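You operate a simulated robot arm through the tools that you are given. There is no shell and no other tool. Be economical: measure what you need, move in short steps, check, and stop when the job is done.

Carry out the task below with a simulated two-armed robot. There is one attempt and no reset: what you move stays moved.

JOB
The bridge meter is dead: tighten the brass knob, zero the meter, then balance the orange spool.
Fine: the black knob on the key block zeroes the meter; brass knob and black knob before the brown peg goes to ON; probe left where the meter showed 0; brown peg back at REST; no orange flag; white rocker, spool and grey pegs left alone. All other pegs, plugs, probes, cells, spools, bulbs and markers stay put.

It is judged by the outcome, as a careful person would: the job done as asked, and still so three seconds after it is handed in. It fails if anything else is knocked over, pushed out of place, dropped, spilled or broken.

ROBOT AND FRAMES
Two 6-joint arms with fingered hands on one trunk that stands fixed in place. Base frame: the origin is at the foot of the trunk, x ahead of it, y to its left, z up. Lengths are in m, angles in degrees, forces in N, time in s.
The left shoulder is at [0.02, 0.157, 0.829], the right one opposite. With the tool pointing down near the work surface each hand reaches from about 0.34 to 0.84 m from the base axis, measured 20 degrees to its own side. Payload 4.1 kg a hand.
The TCP of each hand is the grasp point between the finger pads, 0.033 m short of the fingertips. In the tool frame z runs along the fingers and y along their closing line. Largest opening 0.112 m; the body of the gripper starts 0.039 m behind the TCP. The gripper is a hand of 4 fingers: y runs from the thumb to the fingers, the wrist lies at [-0.016, -0.118, -0.2] in the tool frame, and closing takes about 1.5 s.
Orientation is that of the tool frame in the base frame, as [roll, pitch, yaw] about the fixed x, y, z axes, in that order (R = Rz(yaw) Ry(pitch) Rx(roll)). With the fingers straight down and the wrist toward the robot, the tool's x, y and z point along [0, 1, 0], [1, 0, 0] and [0, 0, -1] of the base frame.

CONTROLS
- The arms move only by the tool nudge_tool. It takes "left_increments", "right_increments" or both (then of equal length, played together; a hand with none holds still); each is a list of rows, each a list of 6 numbers: the shift along the base's x, y, z in m, then the turn, a rotation vector about the base's x, y, z in degrees. In form: [[tx, ty, tz, wx, wy, wz], ...]. A call has 1 to 8 rows; each row shifts and turns the commanded pose from where the row before left it. "left_fingers" and "right_fingers" are, for a hand that has rows, the opening, from 0 (shut) to 1 (fully open), set as the call begins (left out, the last holds). Each row takes 0.2 s and may step no farther than 0.05 m and 8.6 degrees from the row before; otherwise, or with a gripper value out of range, the whole call is refused. Where a pose cannot be reached the arm comes as near as it can. A force on the tool above 40 N (or 10 N above the force at the start of the call, whichever is more), or a blocked arm, ends the call early, and 0.2 s more pass. The fingers move at their own pace (about 0.072 m/s each) and stop on an object; they squeeze with about 29 N. The grip force told is the motor's: it shows also when the fingers shut on nothing. Time passes only in rows, and 0.2 s behind the last, so rows that do not move let the fingers close. It gives the time, the measured TCP pose, the force on the tool (base axes), the opening and the grip force at its end, in the units of the frame above (readings bear some noise), with the torque about the TCP (base axes, N m) and any sound that the robot's microphone picked up, and new pictures: "show" is both (left out), scene, wrist or none (wrist: the cameras of the hands that moved).
- Cameras (640 x 400 px; columns grow to the right, rows downward): "scene" is now at [0.0538, -0.034, 1.4656]; the picture's right is [-0.38, -0.92, 0.00], its down [-0.48, 0.20, -0.85] and it looks along [0.79, -0.33, -0.52] (base axes); focal length 314 px, centre (320, 200). "left" rides on the left gripper at [-0.066, -0.089, -0.13] in its tool frame; the picture's right is [-0.79, -0.29, 0.54], its down [0.55, -0.71, 0.44] and it looks along [0.26, 0.64, 0.72] (tool axes); focal length 247 px, centre (320, 200). "right" rides on the right gripper at [0.066, -0.089, -0.13] in its tool frame; the picture's right is [-0.79, 0.29, -0.54], its down [-0.55, -0.71, 0.44] and it looks along [-0.26, 0.64, 0.72] (tool axes); focal length 247 px, centre (320, 200).
- grasp_type(shape, hand): the hand has 4 fingers and takes this shape, open, in about a second: jaw (thumb against the fingers, like two jaws); tri (thumb and two fingers); tip (a fingertip pinch); poke (one finger out to press); point (the index stretched); flat (the hand flat); cup (the hand cupped); fist (a fist). The gripper value then closes the fingers along that shape, each until it touches; the sizes above hold for jaw. It gives what a move gives, with no picture.
- pan_tilt(pan, tilt): turns the head with the scene camera to pan (to the left, within 86 degrees either way) and tilt (down, from -29 to 69), counted from straight ahead of the robot. It gives what a move gives, and a new picture of the scene camera.
- probe_pixels(camera, pixels): for up to 12 pixels [column, row] of the newest picture of that camera ("zoom" is the newest enlarged one), the place [x, y, z] in the base frame of the surface seen there, good to about 0.003 m. No time passes.
- close_up(camera, box): a new picture of the part [left, top, right, bottom] of that camera's present view, enlarged. No time passes.
- job_done(): hands the job in; it is judged then, once.

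Work in short steps. Measure before you move; look again where a grasp or a placing could have gone wrong, and mend it. You have 80 turns and 200 pictures in all, those below and enlarged ones among them. Open the grippers and draw the arms clear of the work before you hand the job in, unless the task says otherwise; then end with one line.

The tools are called after "Emit:" as name(argument=value, ...) on one line, values as JSON. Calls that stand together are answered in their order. nudge_tool: Moves the arms, as the interface text tells. Its arguments: {"type":"object","properties":{"left_increments":{"type":"array","items":{"type":"array","items":{"type":"number"}}},"left_fingers":{"type":"number"},"right_increments":{"type":"array","items":{"type":"array","items":{"type":"number"}}},"right_fingers":{"type":"number"},"show":{"type":"string","enum":["both","scene","wrist","none"]}},"required":[]} The other tools are called the same way: grasp_type (shape, hand) gives the hand a shape; pan_tilt (pan, tilt) turns the head that bears the scene camera; probe_pixels (camera, pixels) gives the place of the surface under pixels of a picture; close_up (camera, box) takes an enlarged picture of a part of a camera's view; job_done () hands the job in.

At the start:

```text
time_s: 0.0
left_ee_pos: [0.3907, -0.0409, 1.1642]
left_tcp_rot: [180.0, 0.0, 60.4]
left_ft_force: [0.7, -0.3, -0.2]
left_wrist_torque: [-0.04, 0.0, 0.03]
left_width: 0.1115
left_grip_force: 0.0
left_shape: jaw
right_ee_pos: [0.4201, -0.4781, 1.1865]
right_tcp_rot: [-179.9, 0.2, 60.4]
right_ft_force: [-0.3, -0.1, -0.7]
right_wrist_torque: [0.01, -0.01, 0.01]
right_width: 0.1116
right_grip_force: 0.0
right_shape: jaw
head pan, tilt: [-22.6, 31.3]
```

scene: 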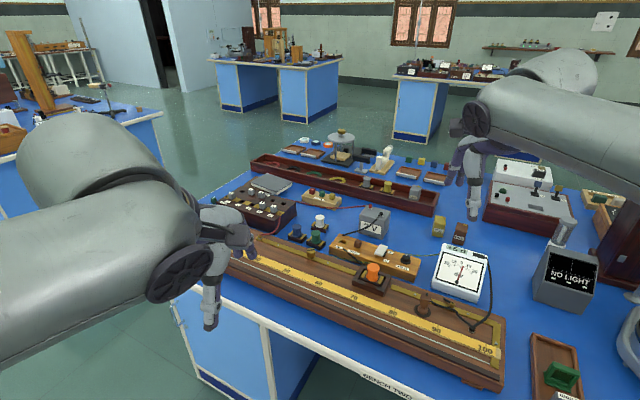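
right: 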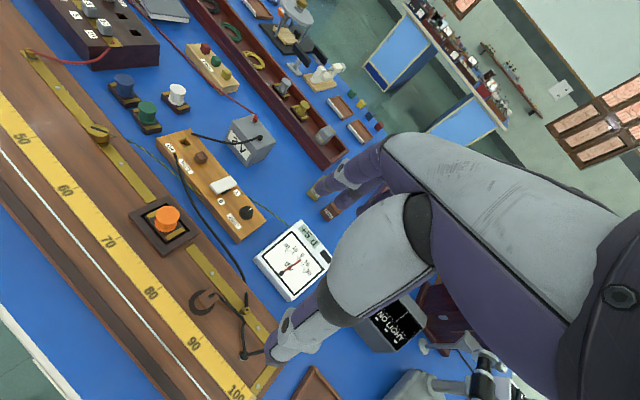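
left: 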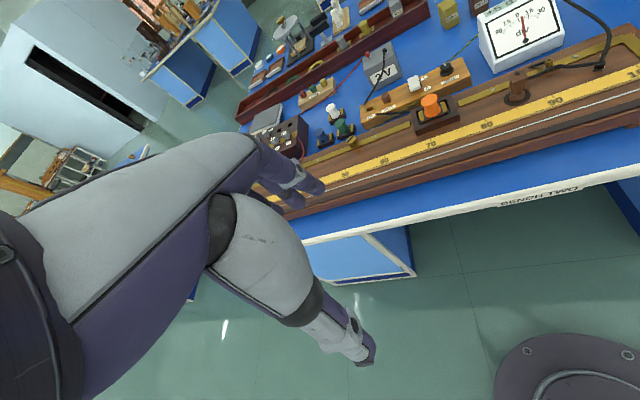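

The scene shows the slide-wire bridge with key block around (375,255), meter at (460,270), and the spool in the gap at (372,275). I enlarge these to identify the knobs, pegs and probe.

Emit:
close_up(camera="scene", box=[310, 200, 510, 325])

Emit:
close_up(camera="right", box=[60, 80, 340, 255])

Emit:
close_up(camera="scene", box=[200, 160, 360, 260])

```text
3.20 times, centred on (410, 262) of scene
```

zoom: 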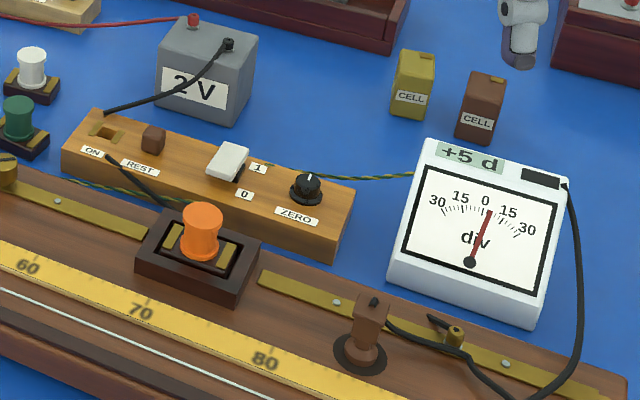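

```text
2.29 times, centred on (200, 168) of right
```

zoom: 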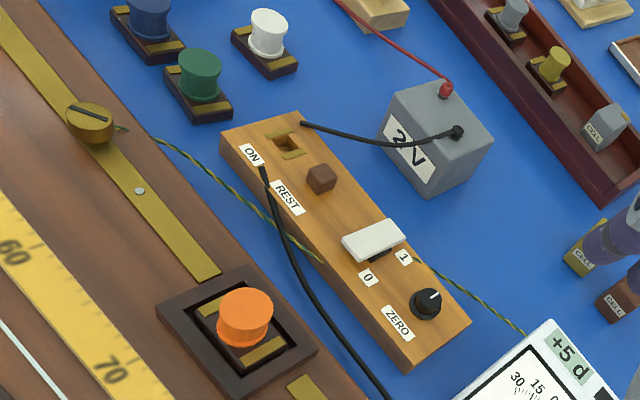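

```text
4.00 times, centred on (280, 210) of scene
```

zoom: 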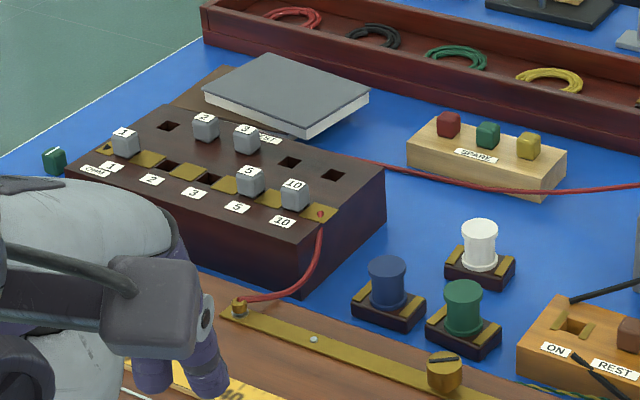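

I measure the positions of the brass knob, black knob, pegs, probe, ruler ends and wire.

Emit:
probe_pixels(camera="right", pixels=[[98, 130], [99, 140], [246, 211], [200, 157], [186, 141], [205, 295], [165, 215], [223, 184], [60, 200], [10, 155], [150, 300], [205, 378]])

Emit:
close_up(camera="right", box=[130, 240, 290, 340])

Emit:
close_up(camera="right", box=[60, 100, 220, 200])

Emit:
close_up(camera="scene", box=[380, 260, 520, 390])

```text
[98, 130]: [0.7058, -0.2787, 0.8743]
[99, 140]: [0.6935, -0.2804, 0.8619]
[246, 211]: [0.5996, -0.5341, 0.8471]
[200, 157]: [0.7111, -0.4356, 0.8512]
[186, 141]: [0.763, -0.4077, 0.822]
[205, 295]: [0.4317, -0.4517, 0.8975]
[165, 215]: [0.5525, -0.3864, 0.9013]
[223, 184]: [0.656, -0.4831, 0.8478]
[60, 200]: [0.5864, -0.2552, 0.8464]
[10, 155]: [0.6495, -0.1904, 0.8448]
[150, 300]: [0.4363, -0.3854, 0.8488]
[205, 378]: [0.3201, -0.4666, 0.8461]
```

```text
4.00 times, centred on (210, 290) of right
```

zoom: 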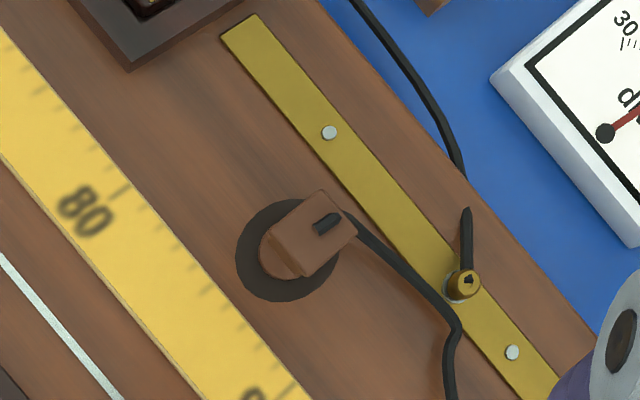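

```text
4.00 times, centred on (140, 150) of right
```

zoom: 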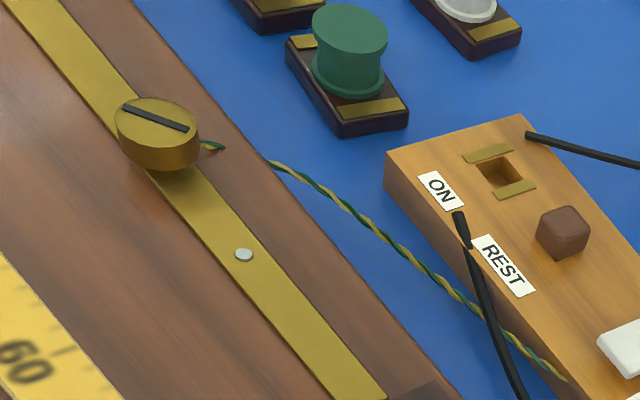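

```text
3.08 times, centred on (450, 325) of scene
```

zoom: 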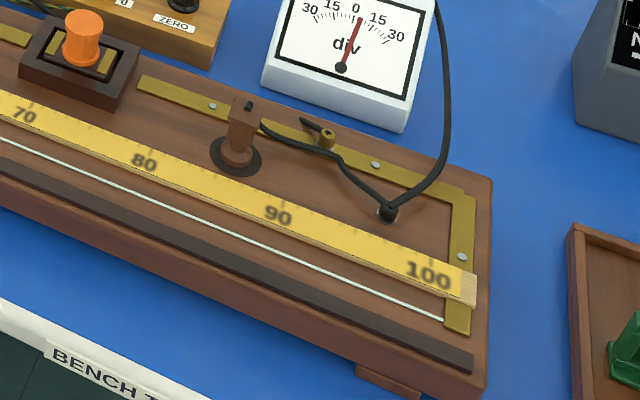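

The probe stands on a dark pad near the 85 cm mark and the brass knob is at about (0.70,-0.28). I take tighter close-ups to get exact centres and sizes.

Emit:
close_up(camera="right", box=[80, 110, 128, 140])

Emit:
probe_pixels(camera="zoom", pixels=[[130, 200], [300, 250], [220, 190], [330, 200], [200, 280], [300, 350], [400, 380], [500, 260]])

Emit:
close_up(camera="scene", box=[295, 235, 327, 255])

Emit:
probe_pixels(camera="zoom", pixels=[[320, 150], [250, 200], [320, 200], [400, 200], [320, 300]])

```text
13.33 times, centred on (104, 125) of right
```

zoom: 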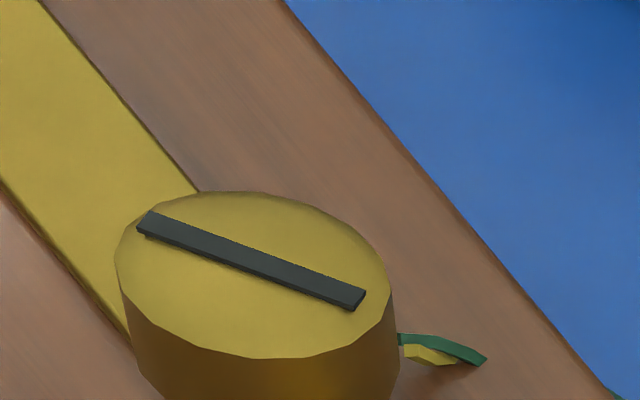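

```text
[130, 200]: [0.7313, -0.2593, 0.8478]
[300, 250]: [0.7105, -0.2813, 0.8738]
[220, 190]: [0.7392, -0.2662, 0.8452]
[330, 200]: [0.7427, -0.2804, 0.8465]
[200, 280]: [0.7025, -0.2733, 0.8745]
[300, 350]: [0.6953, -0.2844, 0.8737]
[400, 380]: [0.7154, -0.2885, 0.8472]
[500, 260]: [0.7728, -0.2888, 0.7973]
```

```text
16.00 times, centred on (311, 245) of scene
```

zoom: 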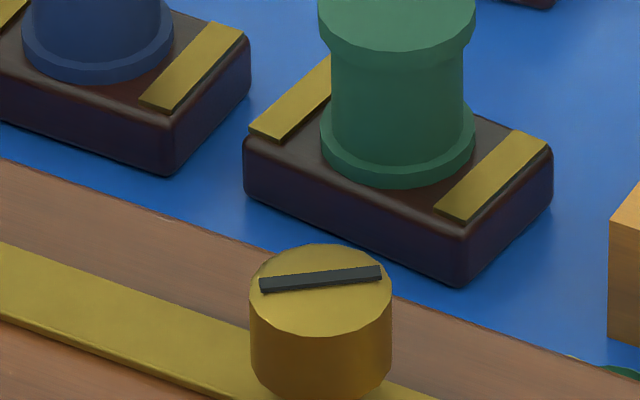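

```text
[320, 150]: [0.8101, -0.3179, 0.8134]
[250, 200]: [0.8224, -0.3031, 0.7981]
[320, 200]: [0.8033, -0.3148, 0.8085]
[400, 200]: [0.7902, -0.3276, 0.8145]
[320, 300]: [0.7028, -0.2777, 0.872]
```

Knob centre ≈ (0.706,-0.278), top z 0.874, radius ≈0.013. I move the right hand above it, fingers half open, turned counter‑clockwise for room to tighten, and draw the left arm aside.

Emit:
nudge_tool(right_increments=[[0.036, 0.025, -0.02, 0, 0, 6], [0.036, 0.025, -0.02, 0, 0, 6], [0.036, 0.025, -0.02, 0, 0, 6], [0.036, 0.025, -0.02, 0, 0, 6], [0.036, 0.025, -0.02, 0, 0, 6], [0.036, 0.025, -0.02, 0, 0, 6], [0.036, 0.025, -0.02, 0, 0, 6], [0.034, 0.025, -0.02, 0, 0, 6]], left_increments=[[0, 0.025, 0, 0, 0, 0], [0, 0.025, 0, 0, 0, 0], [0, 0.025, 0, 0, 0, 0], [0, 0.025, 0, 0, 0, 0], [0, 0.025, 0, 0, 0, 0], [0, 0.025, 0, 0, 0, 0], [0, 0.025, 0, 0, 0, 0], [0, 0.025, 0, 0, 0, 0]], right_fingers=0.6)

```text
time_s: 1.8
left_ee_pos: [0.3922, 0.1619, 1.1642]
left_tcp_rot: [180.0, -0.1, 60.4]
left_ft_force: [-0.4, -0.2, 0.7]
left_wrist_torque: [0.06, -0.03, 0.01]
left_width: 0.1119
left_grip_force: 0.0
left_shape: jaw
right_ee_pos: [0.704, -0.2779, 1.0282]
right_tcp_rot: [180.0, 0.2, 108.5]
right_ft_force: [-1.6, -0.5, 0.6]
right_wrist_torque: [0.04, -0.05, 0.01]
right_width: 0.0674
right_grip_force: 0.0
right_shape: jaw
head pan, tilt: [-22.6, 31.3]
```

scene: 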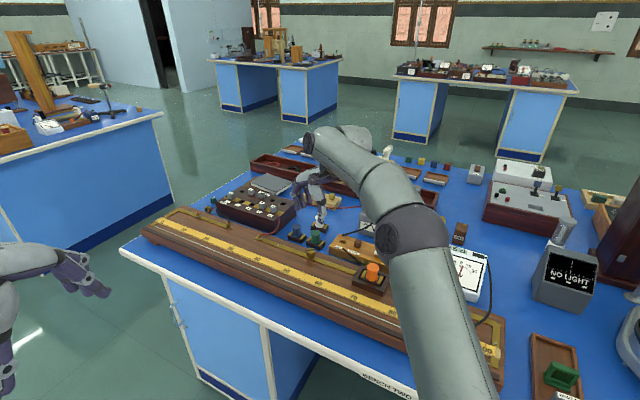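
right: 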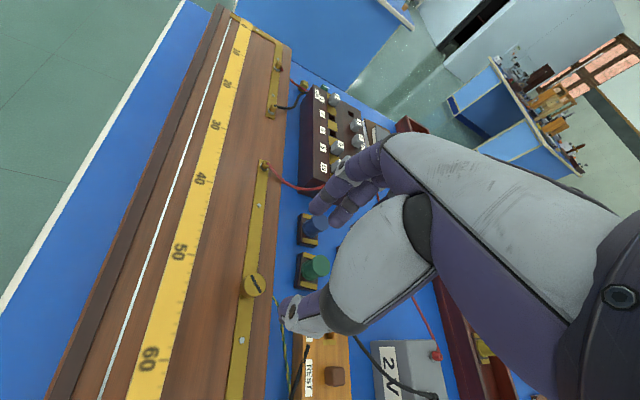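
left: 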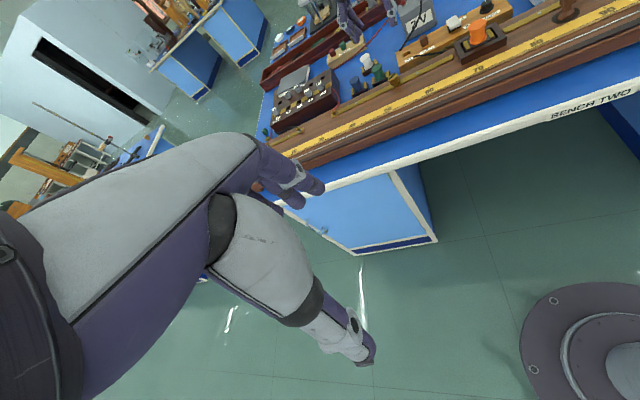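

Right hand is above the knob; I descend most of the way and check alignment.

Emit:
nudge_tool(right_increments=[[0.002, 0, -0.025, 0, 0, 0], [0, 0, -0.025, 0, 0, 0], [0, 0, -0.025, 0, 0, 0], [0, 0, -0.025, 0, 0, 0], [0, 0, 0, 0, 0, 0]], show="wrist")

Emit:
close_up(camera="scene", box=[260, 170, 380, 290])

Emit:
close_up(camera="right", box=[220, 200, 380, 300])

```text
time_s: 3.0
left_ee_pos: [0.3917, 0.1618, 1.1641]
left_tcp_rot: [180.0, -0.1, 60.4]
left_ft_force: [0.1, 0.9, 0.2]
left_wrist_torque: [0.01, 0.0, -0.01]
left_width: 0.1117
left_grip_force: 0.0
left_shape: jaw
right_ee_pos: [0.7064, -0.2782, 0.9271]
right_tcp_rot: [180.0, -0.1, 108.4]
right_ft_force: [-0.6, -0.3, 0.9]
right_wrist_torque: [-0.04, 0.01, 0.02]
right_width: 0.0674
right_grip_force: 0.0
right_shape: jaw
head pan, tilt: [-22.6, 31.3]
```

right: 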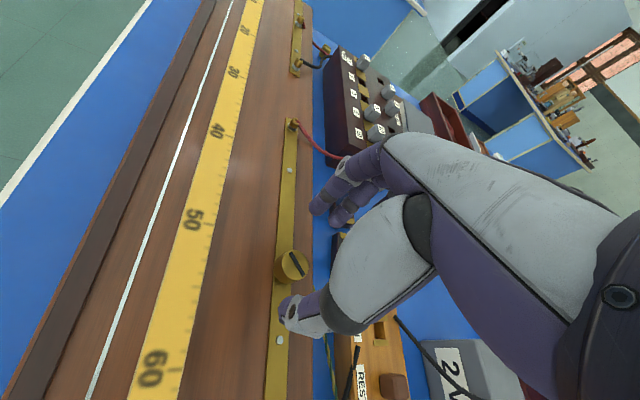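

```text
3.33 times, centred on (320, 230) of scene
```

zoom: 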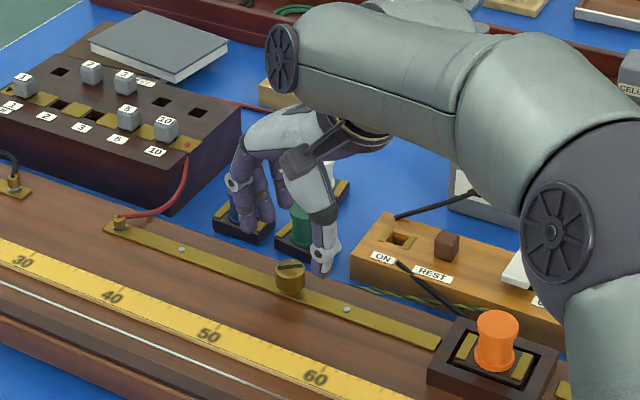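

```text
4.00 times, centred on (300, 250) of right
```

zoom: 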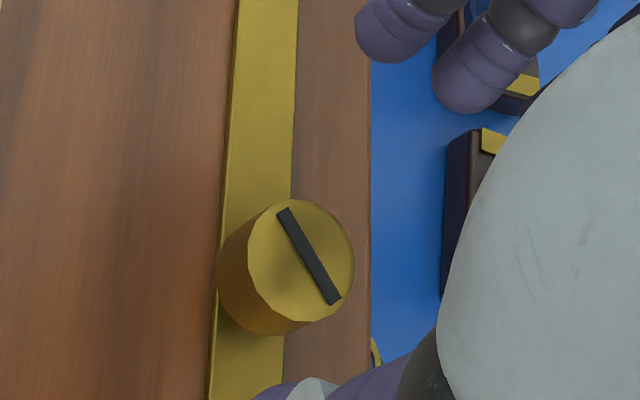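

The numbers agree with the knob centre; I descend to z≈0.883 and look before closing.

Emit:
nudge_tool(right_increments=[[0, 0, -0.015, 0, 0, 0], [0, 0, -0.015, 0, 0, 0], [0, 0, -0.013, 0, 0, 0], [0, 0, 0, 0, 0, 0]], show="wrist")

Emit:
close_up(camera="scene", box=[280, 200, 360, 280])

```text
time_s: 4.0
left_ee_pos: [0.3914, 0.1613, 1.164]
left_tcp_rot: [180.0, 0.0, 60.5]
left_ft_force: [-0.7, 0.0, 0.3]
left_wrist_torque: [0.0, 0.01, 0.02]
left_width: 0.1117
left_grip_force: 0.1
left_shape: jaw
right_ee_pos: [0.7067, -0.2774, 0.8836]
right_tcp_rot: [-180.0, 0.0, 108.4]
right_ft_force: [0.2, -0.2, 0.2]
right_wrist_torque: [0.01, 0.01, 0.0]
right_width: 0.0675
right_grip_force: 0.1
right_shape: jaw
head pan, tilt: [-22.6, 31.3]
```

right: 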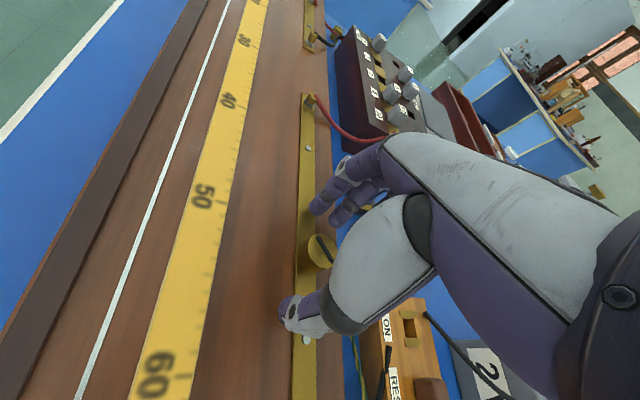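

```text
5.00 times, centred on (320, 240) of scene
```

zoom: 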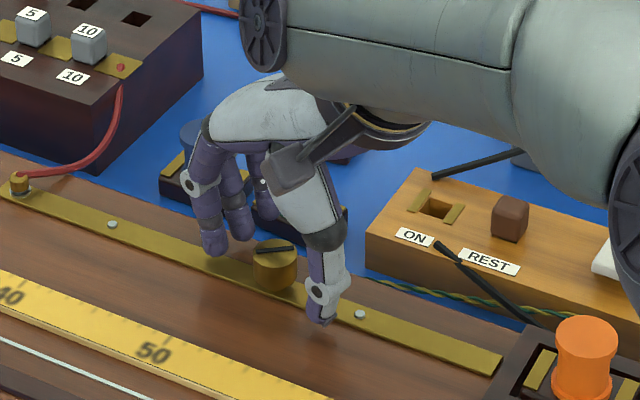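

The knob sits between thumb and fingers. I close, then turn clockwise.

Emit:
nudge_tool(right_increments=[[0, 0, 0, 0, 0, 0], [0, 0, 0, 0, 0, 0], [0, 0, 0, 0, 0, 0], [0, 0, 0, 0, 0, 0], [0, 0, 0, 0, 0, 0]], right_fingers=0, show="wrist")

Emit:
close_up(camera="scene", box=[280, 200, 360, 280])

```text
time_s: 5.2
left_ee_pos: [0.393, 0.1617, 1.1659]
left_tcp_rot: [180.0, 0.0, 60.4]
left_ft_force: [0.7, 0.1, 0.7]
left_wrist_torque: [-0.02, -0.01, 0.02]
left_width: 0.1117
left_grip_force: 0.2
left_shape: jaw
right_ee_pos: [0.7065, -0.2779, 0.884]
right_tcp_rot: [-179.9, 0.1, 108.5]
right_ft_force: [-4.8, 1.1, -2.0]
right_wrist_torque: [0.03, 0.12, 0.0]
right_width: 0.0184
right_grip_force: 29.1
right_shape: jaw
head pan, tilt: [-22.6, 31.3]
```

right: 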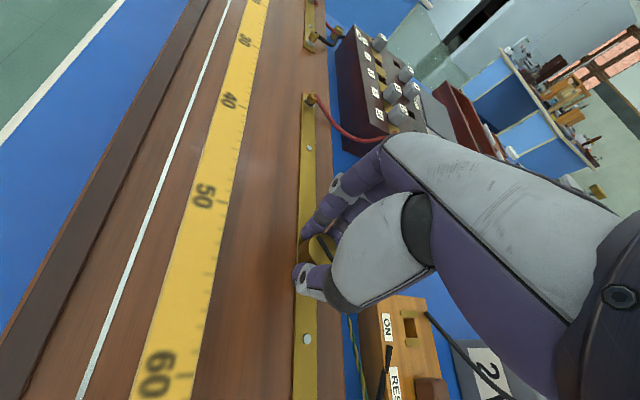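

```text
5.00 times, centred on (320, 240) of scene
```

zoom: 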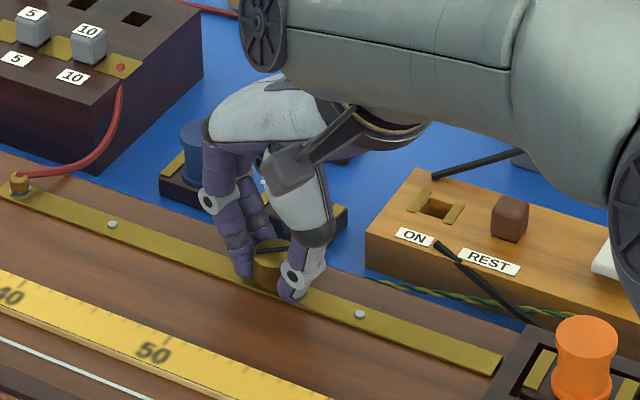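

Firm grip (29 N) on the knob. Now turn clockwise (about −z) 56° and read the torque.

Emit:
nudge_tool(right_increments=[[0, 0, 0, 0, 0, -7], [0, 0, 0, 0, 0, -7], [0, 0, 0, 0, 0, -7], [0, 0, 0, 0, 0, -7], [0, 0, 0, 0, 0, -7], [0, 0, 0, 0, 0, -7], [0, 0, 0, 0, 0, -7], [0, 0, 0, 0, 0, -7]], show="wrist")

Emit:
close_up(camera="scene", box=[280, 200, 360, 280])

```text
time_s: 7.0
left_ee_pos: [0.3923, 0.1619, 1.165]
left_tcp_rot: [179.9, 0.0, 60.4]
left_ft_force: [0.1, -0.1, 0.5]
left_wrist_torque: [0.0, 0.02, -0.02]
left_width: 0.1115
left_grip_force: 0.1
left_shape: jaw
right_ee_pos: [0.7074, -0.2771, 0.8834]
right_tcp_rot: [180.0, 0.0, 52.4]
right_ft_force: [6.7, 7.6, -1.5]
right_wrist_torque: [0.1, -0.21, 0.03]
right_width: 0.018
right_grip_force: 29.7
right_shape: jaw
head pan, tilt: [-22.6, 31.3]
```

right: 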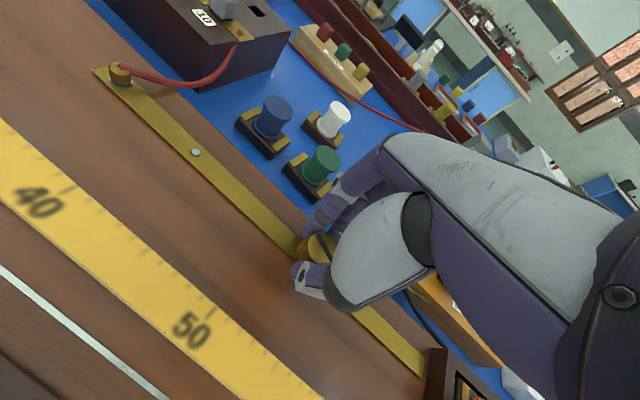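

```text
5.00 times, centred on (320, 240) of scene
```

zoom: 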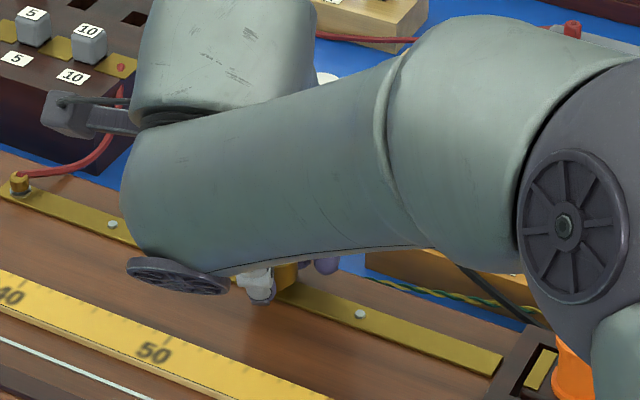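

I check whether the slot turned with the hand.

Emit:
close_up(camera="right", box=[280, 210, 376, 270])

Emit:
nudge_tool(right_increments=[[0, 0, 0, 0, 0, -7], [0, 0, 0, 0, 0, -7], [0, 0, 0, 0, 0, -7], [0, 0, 0, 0, 0, -7], [0, 0, 0, 0, 0, -7], [0, 0, 0, 0, 0, -7]], show="wrist")

Emit:
close_up(camera="right", box=[280, 210, 376, 270])

```text
6.67 times, centred on (328, 240) of right
```

zoom: 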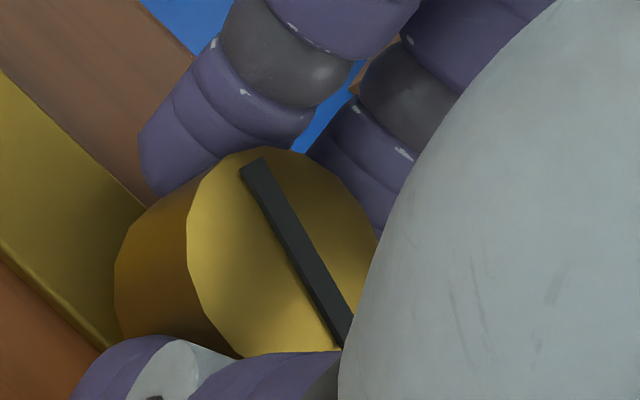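

```text
time_s: 8.4
left_ee_pos: [0.3924, 0.1603, 1.1649]
left_tcp_rot: [180.0, 0.0, 60.4]
left_ft_force: [-0.1, -0.2, -0.2]
left_wrist_torque: [-0.01, 0.04, 0.02]
left_width: 0.1119
left_grip_force: 0.1
left_shape: jaw
right_ee_pos: [0.7082, -0.2793, 0.8842]
right_tcp_rot: [-180.0, -0.1, 10.4]
right_ft_force: [9.6, 1.6, 0.0]
right_wrist_torque: [-0.03, -0.23, -0.02]
right_width: 0.0183
right_grip_force: 28.6
right_shape: jaw
head pan, tilt: [-22.6, 31.3]
```

right: 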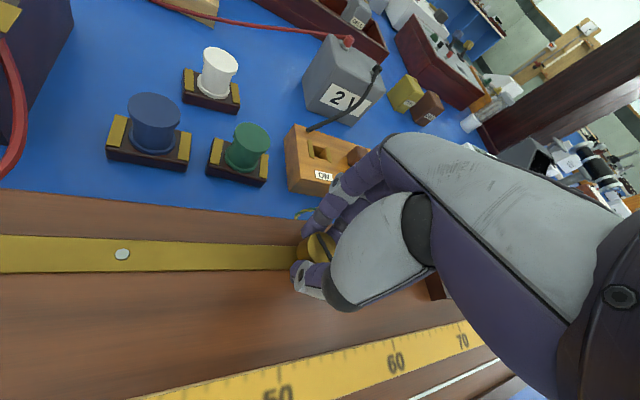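

```text
6.67 times, centred on (328, 240) of right
```

zoom: 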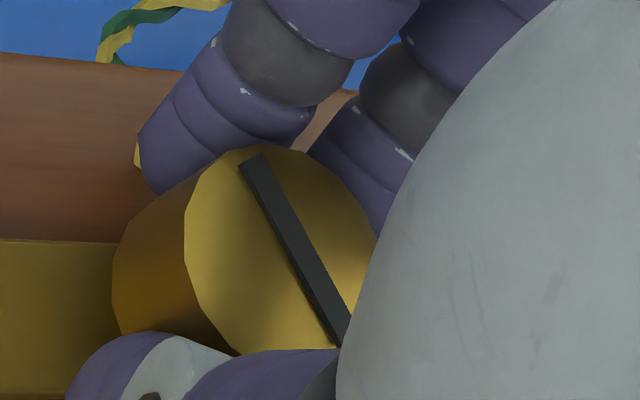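

The knob follows the hand (98° so far), no stop yet. Continue 45° more.

Emit:
nudge_tool(right_increments=[[0, 0, 0, 0, 0, -8], [0, 0, 0, 0, 0, -8], [0, 0, 0, 0, 0, -8], [0, 0, 0, 0, 0, -8], [0, 0, 0, 0, 0, -8], [0, 0, 0, 0, 0, -8]], show="both")

Emit:
close_up(camera="right", box=[280, 210, 376, 270])

```text
time_s: 9.4
left_ee_pos: [0.3916, 0.1613, 1.1651]
left_tcp_rot: [-179.9, -0.1, 60.2]
left_ft_force: [0.4, -0.3, -0.3]
left_wrist_torque: [-0.02, 0.01, 0.01]
left_width: 0.1117
left_grip_force: 0.0
left_shape: jaw
right_ee_pos: [0.6516, -0.2716, 0.8764]
right_tcp_rot: [179.7, -1.3, -20.6]
right_ft_force: [0.1, 1.6, 8.7]
right_wrist_torque: [-0.07, -0.02, 0.01]
right_width: 0.0156
right_grip_force: 28.6
right_shape: jaw
right hand out of reach, approached as far as the arm can: row 1, 2, 3, 4, 5
head pan, tilt: [-22.6, 31.3]
stopped in row 5 (right hand): the force on the tool passed its limit at 53 N (the readings are from after the stop); the commanded pose is now the measured one
```

scene: 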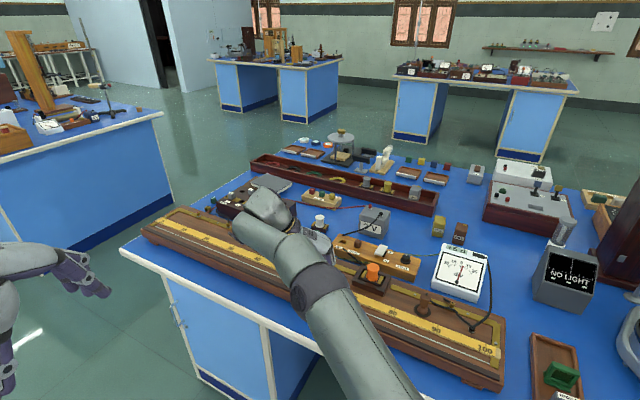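
right: 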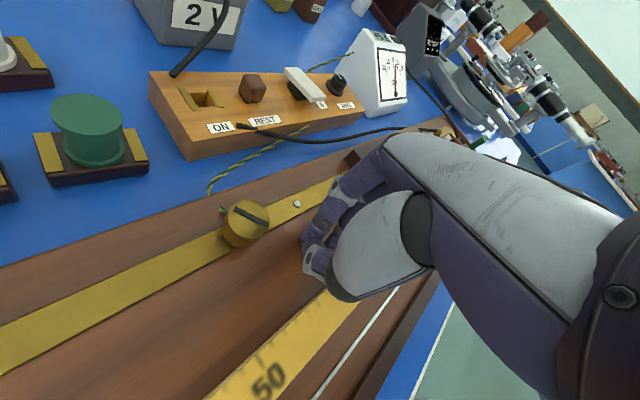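

```text
6.67 times, centred on (328, 240) of right
```

zoom: 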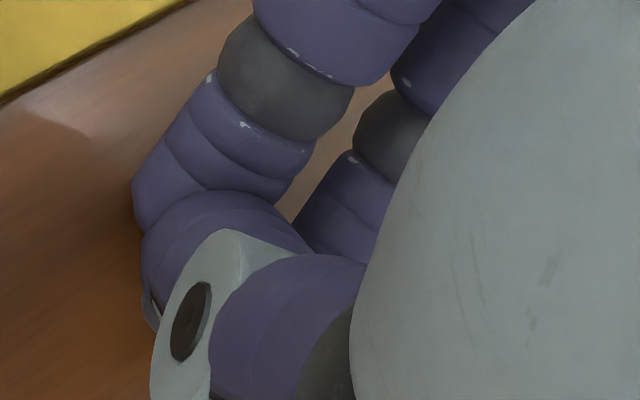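

The arm ran out of wrist range at yaw ≈0 and slipped off; nothing appears displaced. I open, rise, and swing back for a second grip.

Emit:
nudge_tool(right_increments=[[0, 0, 0.025, 0, 0, 0], [0, 0, 0.03, 0, 0, 8], [0, 0, 0.03, 0, 0, 8], [0.01, 0, 0.02, 0, 0, 8.5], [0.01, -0.001, 0, 0, 0, 8.5], [0.01, -0.001, 0, 0, 0, 8.5], [0.01, -0.002, 0, 0, 0, 8.5], [0.015, -0.002, 0, 0, 0, 8.5]], right_fingers=0.6, show="none")

Emit:
nudge_tool(right_increments=[[0, 0, 0, 0, 0, 8.5], [0, 0, 0, 0, 0, 8.5], [0, 0, 0, 0, 0, 8.5], [0, 0, 0, 0, 0, 8.5], [0, 0, 0, 0, 0, 8.5], [0, 0, 0, 0, 0, 8.5], [0, 0, 0, 0, 0, 8.5], [0, 0, 0, 0, 0, 8.5]], show="both")

Emit:
close_up(camera="scene", box=[200, 160, 360, 260])

```text
time_s: 11.2
left_ee_pos: [0.391, 0.1624, 1.1656]
left_tcp_rot: [180.0, 0.0, 60.5]
left_ft_force: [0.3, 0.3, -0.6]
left_wrist_torque: [0.0, -0.01, -0.03]
left_width: 0.1117
left_grip_force: 0.0
left_shape: jaw
right_ee_pos: [0.7052, -0.2788, 0.9789]
right_tcp_rot: [179.6, -1.0, 38.1]
right_ft_force: [0.1, -0.3, 0.4]
right_wrist_torque: [-0.05, -0.02, -0.04]
right_width: 0.0667
right_grip_force: 0.0
right_shape: jaw
head pan, tilt: [-22.6, 31.3]
```

```text
time_s: 13.0
left_ee_pos: [0.3916, 0.161, 1.1647]
left_tcp_rot: [-179.9, 0.1, 60.5]
left_ft_force: [-0.5, 0.8, -0.5]
left_wrist_torque: [-0.02, -0.03, 0.01]
left_width: 0.1117
left_grip_force: 0.1
left_shape: jaw
right_ee_pos: [0.7058, -0.2778, 0.9798]
right_tcp_rot: [179.6, -1.1, 106.1]
right_ft_force: [0.2, 0.8, -0.2]
right_wrist_torque: [0.0, -0.02, 0.06]
right_width: 0.0667
right_grip_force: 0.0
right_shape: jaw
head pan, tilt: [-22.6, 31.3]
```

scene: 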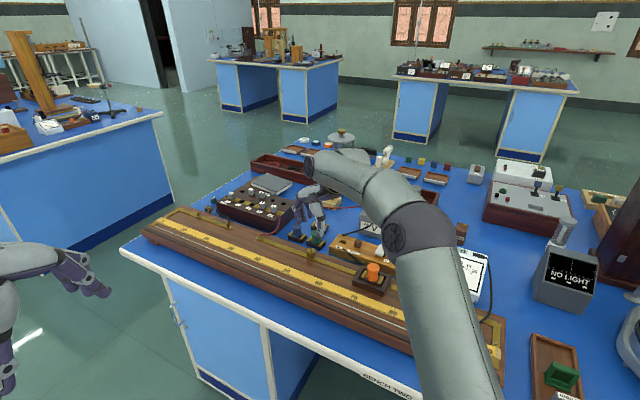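
right: 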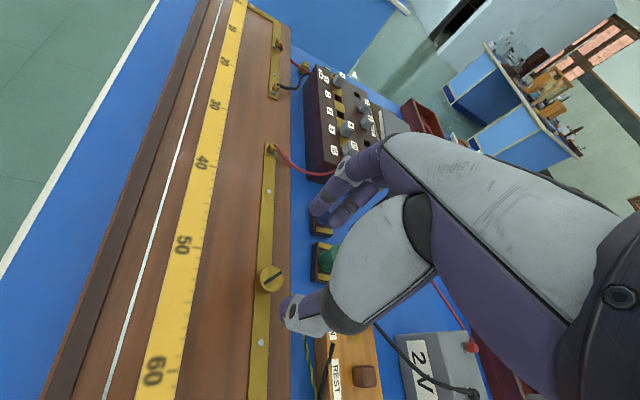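

```text
4.00 times, centred on (280, 210) of scene
```

zoom: 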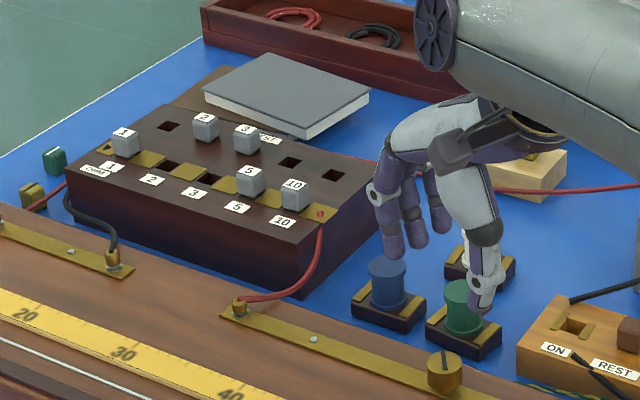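

Everything is in place. I turn a bit further back, descend again over the knob and grip.

Emit:
nudge_tool(right_increments=[[0, 0, -0.02, -1.05, -0.3, 0], [0, 0, -0.02, 0, 0, 8], [0, 0, -0.02, 0, 0, 8], [0, 0, -0.02, 0, 0, 8], [0, 0, -0.0165, 0, 0, 0], [0, 0, 0, 0, 0, 0]], show="wrist")

Emit:
close_up(camera="scene", box=[280, 200, 360, 280])

```text
time_s: 14.4
left_ee_pos: [0.3915, 0.1624, 1.1648]
left_tcp_rot: [-180.0, 0.1, 60.3]
left_ft_force: [-0.2, 0.8, 0.2]
left_wrist_torque: [0.01, 0.0, 0.0]
left_width: 0.1116
left_grip_force: 0.1
left_shape: jaw
right_ee_pos: [0.7065, -0.2803, 0.8836]
right_tcp_rot: [179.5, 0.1, 129.9]
right_ft_force: [-0.6, -0.2, -0.7]
right_wrist_torque: [-0.01, 0.01, 0.04]
right_width: 0.0667
right_grip_force: 0.1
right_shape: jaw
head pan, tilt: [-22.6, 31.3]
```

right: 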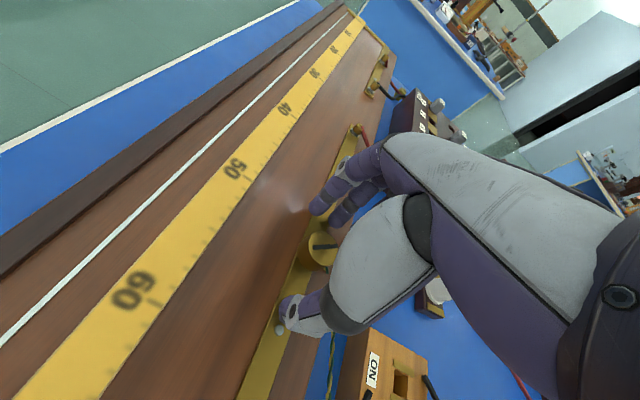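

```text
5.00 times, centred on (320, 240) of scene
```

zoom: 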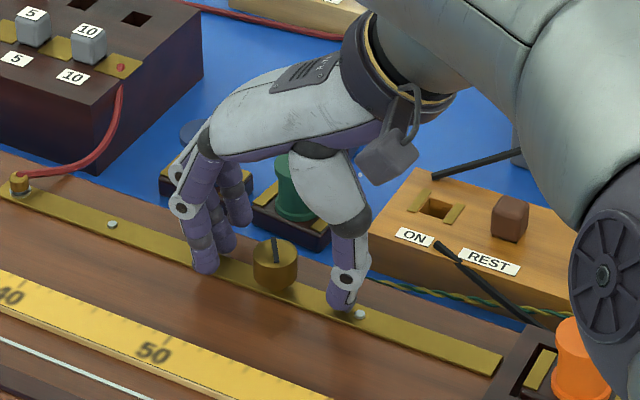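

Well placed around the knob. Close and then turn clockwise.

Emit:
nudge_tool(right_increments=[[0, 0.002, 0, 0, 0, 0], [0, 0, 0, 0, 0, 0], [0, 0, 0, 0, 0, 0], [0, 0, 0, 0, 0, 0], [0, 0, 0, 0, 0, 0]], right_fingers=0, show="none")

Emit:
nudge_tool(right_increments=[[0, 0, 0, 0, 0, -7], [0, 0, 0, 0, 0, -7], [0, 0, 0, 0, 0, -7], [0, 0, 0, 0, 0, -7], [0, 0, 0, 0, 0, -7], [0, 0, 0, 0, 0, -7], [0, 0, 0, 0, 0, -7], [0, 0, 0, 0, 0, -7]], show="wrist")

Emit:
close_up(camera="right", box=[280, 210, 376, 270])

```text
time_s: 15.6
left_ee_pos: [0.3909, 0.1607, 1.1655]
left_tcp_rot: [-179.9, 0.0, 60.3]
left_ft_force: [0.2, -0.1, 0.1]
left_wrist_torque: [0.0, -0.03, -0.02]
left_width: 0.1119
left_grip_force: 0.1
left_shape: jaw
right_ee_pos: [0.7055, -0.2762, 0.8827]
right_tcp_rot: [179.6, 0.1, 129.9]
right_ft_force: [-5.3, -0.6, -0.7]
right_wrist_torque: [0.0, 0.13, 0.04]
right_width: 0.0179
right_grip_force: 29.0
right_shape: jaw
head pan, tilt: [-22.6, 31.3]
```

```text
time_s: 17.4
left_ee_pos: [0.3913, 0.1619, 1.165]
left_tcp_rot: [-180.0, 0.0, 60.4]
left_ft_force: [-0.4, -0.6, 0.4]
left_wrist_torque: [-0.01, 0.01, 0.04]
left_width: 0.1119
left_grip_force: 0.0
left_shape: jaw
right_ee_pos: [0.7068, -0.2737, 0.8842]
right_tcp_rot: [179.6, 0.0, 74.1]
right_ft_force: [4.3, 13.7, 0.1]
right_wrist_torque: [0.35, -0.29, 0.27]
right_width: 0.0182
right_grip_force: 28.9
right_shape: jaw
head pan, tilt: [-22.6, 31.3]
```

right: 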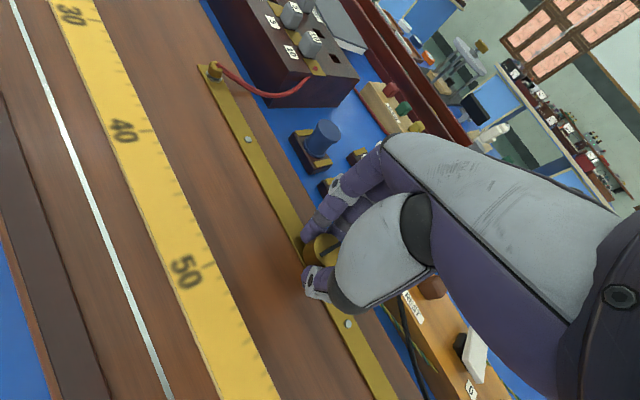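

```text
6.67 times, centred on (328, 240) of right
```

zoom: 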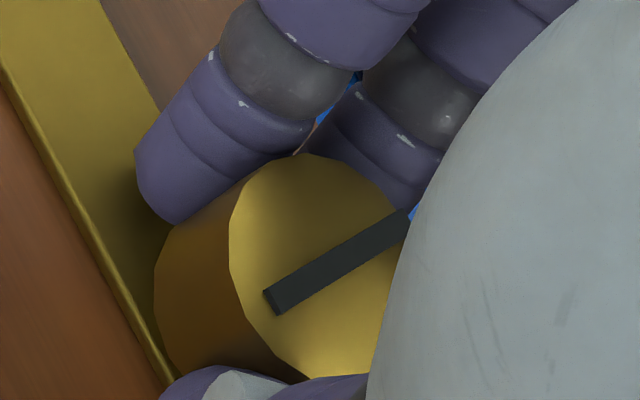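

Torque about z rose to 0.27 N·m, so a stop may be reached. I turn 14° more to confirm.

Emit:
nudge_tool(right_increments=[[0, 0, 0, 0, 0, -7], [0, 0, 0, 0, 0, -7], [0, 0, 0, 0, 0, 0]], show="wrist")

Emit:
close_up(camera="right", box=[280, 210, 376, 270])

```text
time_s: 18.2
left_ee_pos: [0.3921, 0.1608, 1.1643]
left_tcp_rot: [-179.9, 0.1, 60.3]
left_ft_force: [-0.8, 0.3, 0.5]
left_wrist_torque: [-0.01, -0.05, 0.01]
left_width: 0.1119
left_grip_force: 0.0
left_shape: jaw
right_ee_pos: [0.7086, -0.2723, 0.8817]
right_tcp_rot: [179.6, -0.2, 60.3]
right_ft_force: [17.2, 23.6, -6.3]
right_wrist_torque: [0.59, -0.64, 0.45]
right_width: 0.0178
right_grip_force: 29.2
right_shape: jaw
head pan, tilt: [-22.6, 31.3]
```

right: 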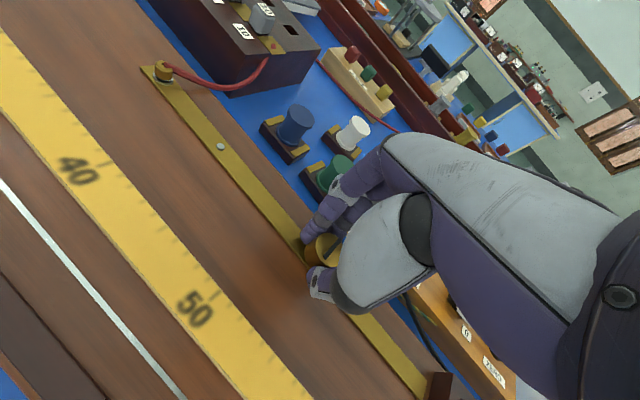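

```text
6.67 times, centred on (328, 240) of right
```

zoom: 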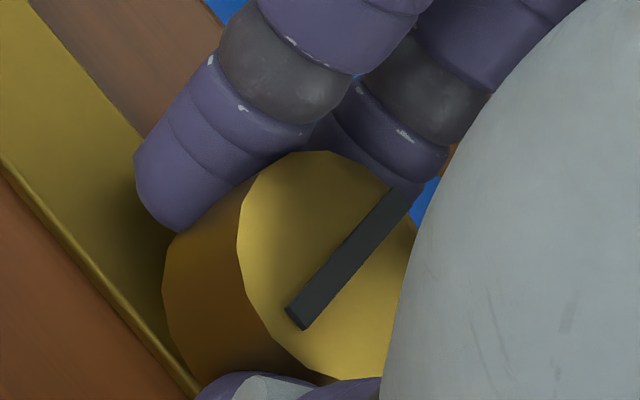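

The slot no longer follows the hand while torque rises (0.45 N·m): tight against its stop. Release, rise and look at the whole bench.

Emit:
nudge_tool(right_increments=[[0, -0.003, 0, 0, 0, 8], [0, 0, 0, 0, 0, 0], [0, 0, 0.03, 0, 0, 0], [0, 0, 0.03, 0, 0, 0], [-0.02, -0.04, 0.03, 0, 0, 0], [-0.03, -0.04, 0.02, 0, 0, 0], [-0.03, -0.04, 0.0, 0, 0, 0], [-0.02, -0.04, 0.0, 0, 0, 0]], right_fingers=0.6)

Emit:
close_up(camera="scene", box=[280, 220, 360, 280])

Emit:
close_up(camera="scene", box=[350, 220, 510, 320])

```text
refused: row 5 steps farther than a row can; nothing moved
```

```text
6.67 times, centred on (320, 250) of scene
```

zoom: 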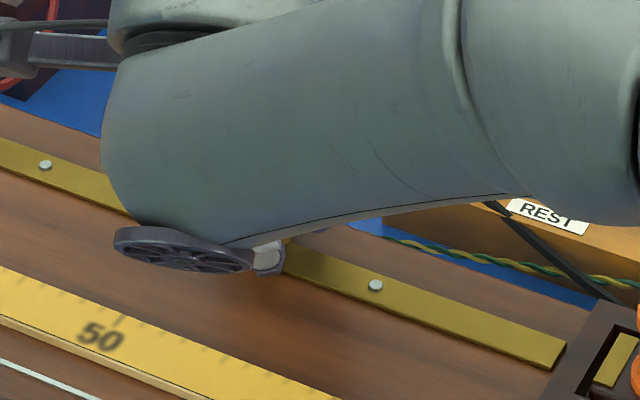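

```text
4.00 times, centred on (430, 270) of scene
```

zoom: 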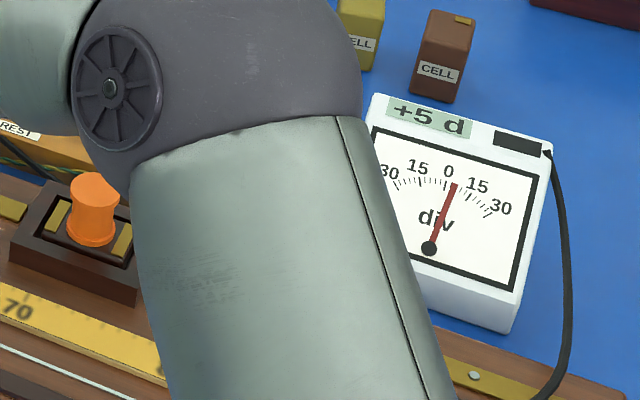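

The row was too long; same motion with shorter steps.

Emit:
nudge_tool(right_increments=[[0, -0.003, 0, 0, 0, 0], [0, 0, 0, 0, 0, 0], [0, 0, 0.03, 0, 0, 0], [0, 0, 0.04, 0, 0, 0], [-0.02, -0.03, 0.03, 0, 0, 0], [-0.03, -0.03, 0.01, 0, 0, 0], [-0.03, -0.035, 0.0, 0, 0, 0], [-0.025, -0.035, 0.0, 0, 0, 0]], right_fingers=0.6)

Emit:
close_up(camera="scene", box=[280, 220, 360, 280])

Emit:
close_up(camera="right", box=[160, 180, 320, 280])

```text
time_s: 20.0
left_ee_pos: [0.3926, 0.1621, 1.1638]
left_tcp_rot: [-179.9, 0.1, 60.4]
left_ft_force: [0.1, 0.4, 0.6]
left_wrist_torque: [-0.02, 0.02, -0.01]
left_width: 0.1119
left_grip_force: 0.0
left_shape: jaw
right_ee_pos: [0.599, -0.4102, 0.9928]
right_tcp_rot: [179.6, 0.1, 60.0]
right_ft_force: [0.1, 0.4, 0.2]
right_wrist_torque: [-0.04, 0.06, 0.04]
right_width: 0.0666
right_grip_force: 0.0
right_shape: jaw
head pan, tilt: [-22.6, 31.3]
```

scene: 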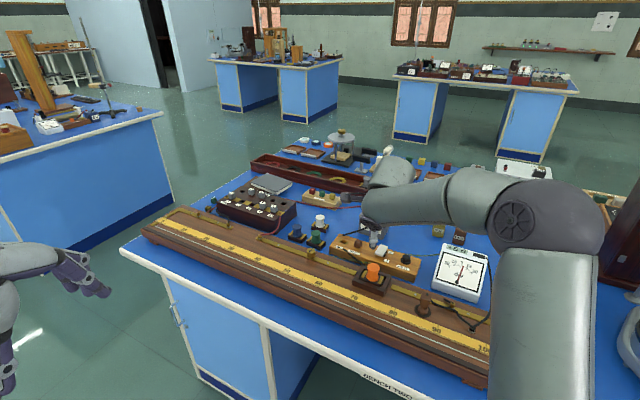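
right: 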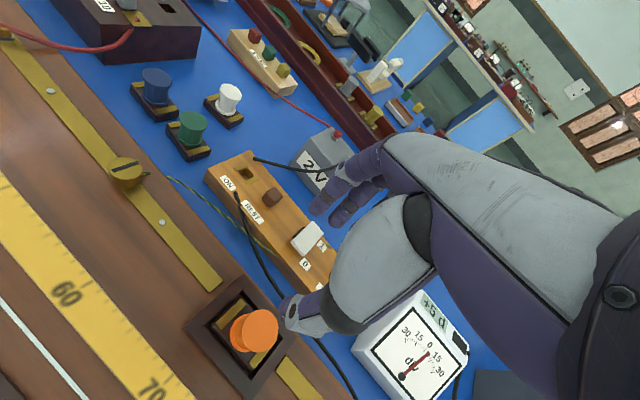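

```text
6.67 times, centred on (320, 250) of scene
```

zoom: 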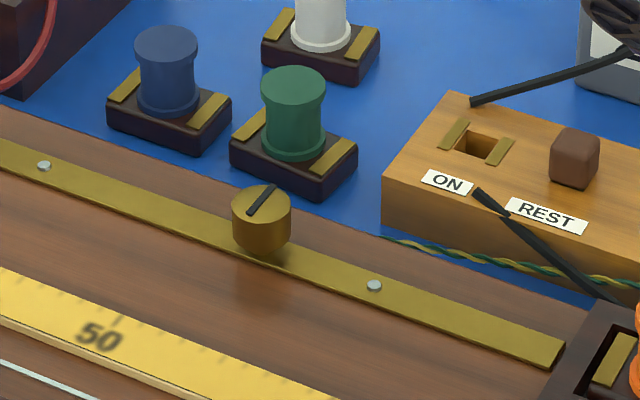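

```text
4.00 times, centred on (240, 230) of right
```

zoom: 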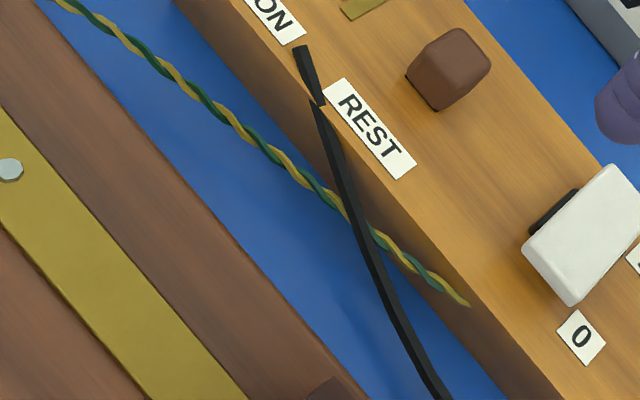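

The knob's slot rests turned clockwise from where it was, and free torque was near zero before the stop, so it is tight. Now the black ZERO knob at scene (405,258): I measure it and the pegs.

Emit:
close_up(camera="scene", box=[380, 240, 428, 270])

Emit:
probe_pixels(camera="zoom", pixels=[[335, 215], [335, 235], [310, 230], [360, 230], [335, 270], [250, 300], [450, 250], [340, 190], [100, 100]])

Emit:
close_up(camera="scene", box=[325, 225, 373, 255])

Emit:
probe_pixels(camera="zoom", pixels=[[430, 170], [400, 200], [460, 200], [430, 240], [205, 125], [180, 130], [240, 130], [300, 180], [100, 200], [380, 230]])

```text
13.33 times, centred on (404, 255) of scene
```

zoom: 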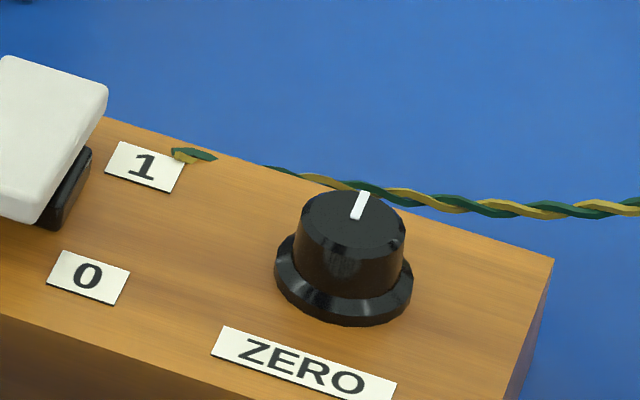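

```text
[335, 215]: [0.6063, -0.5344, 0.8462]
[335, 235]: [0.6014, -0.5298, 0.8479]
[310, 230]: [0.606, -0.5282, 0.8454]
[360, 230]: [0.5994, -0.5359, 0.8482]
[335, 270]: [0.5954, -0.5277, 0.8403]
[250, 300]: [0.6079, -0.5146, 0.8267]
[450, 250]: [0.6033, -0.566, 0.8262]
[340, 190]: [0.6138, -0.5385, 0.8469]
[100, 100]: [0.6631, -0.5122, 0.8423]
```

```text
13.33 times, centred on (349, 240) of scene
```

zoom: 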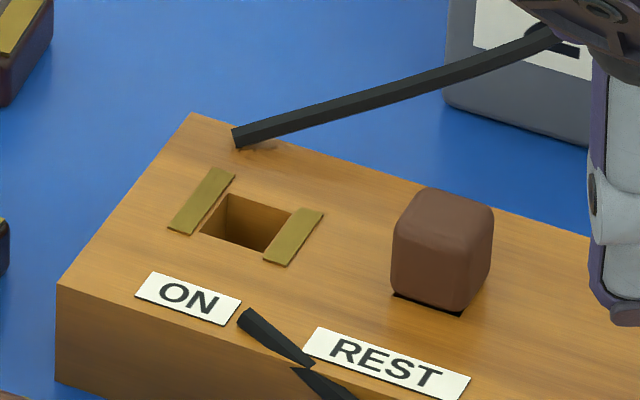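

```text
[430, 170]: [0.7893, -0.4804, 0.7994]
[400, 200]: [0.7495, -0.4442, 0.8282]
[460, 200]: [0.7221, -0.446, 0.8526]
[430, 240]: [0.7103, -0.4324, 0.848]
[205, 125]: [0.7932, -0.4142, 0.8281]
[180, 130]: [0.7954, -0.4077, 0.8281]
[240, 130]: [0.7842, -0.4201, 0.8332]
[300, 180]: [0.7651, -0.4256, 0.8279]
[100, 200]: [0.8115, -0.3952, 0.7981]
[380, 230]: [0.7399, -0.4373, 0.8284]
```

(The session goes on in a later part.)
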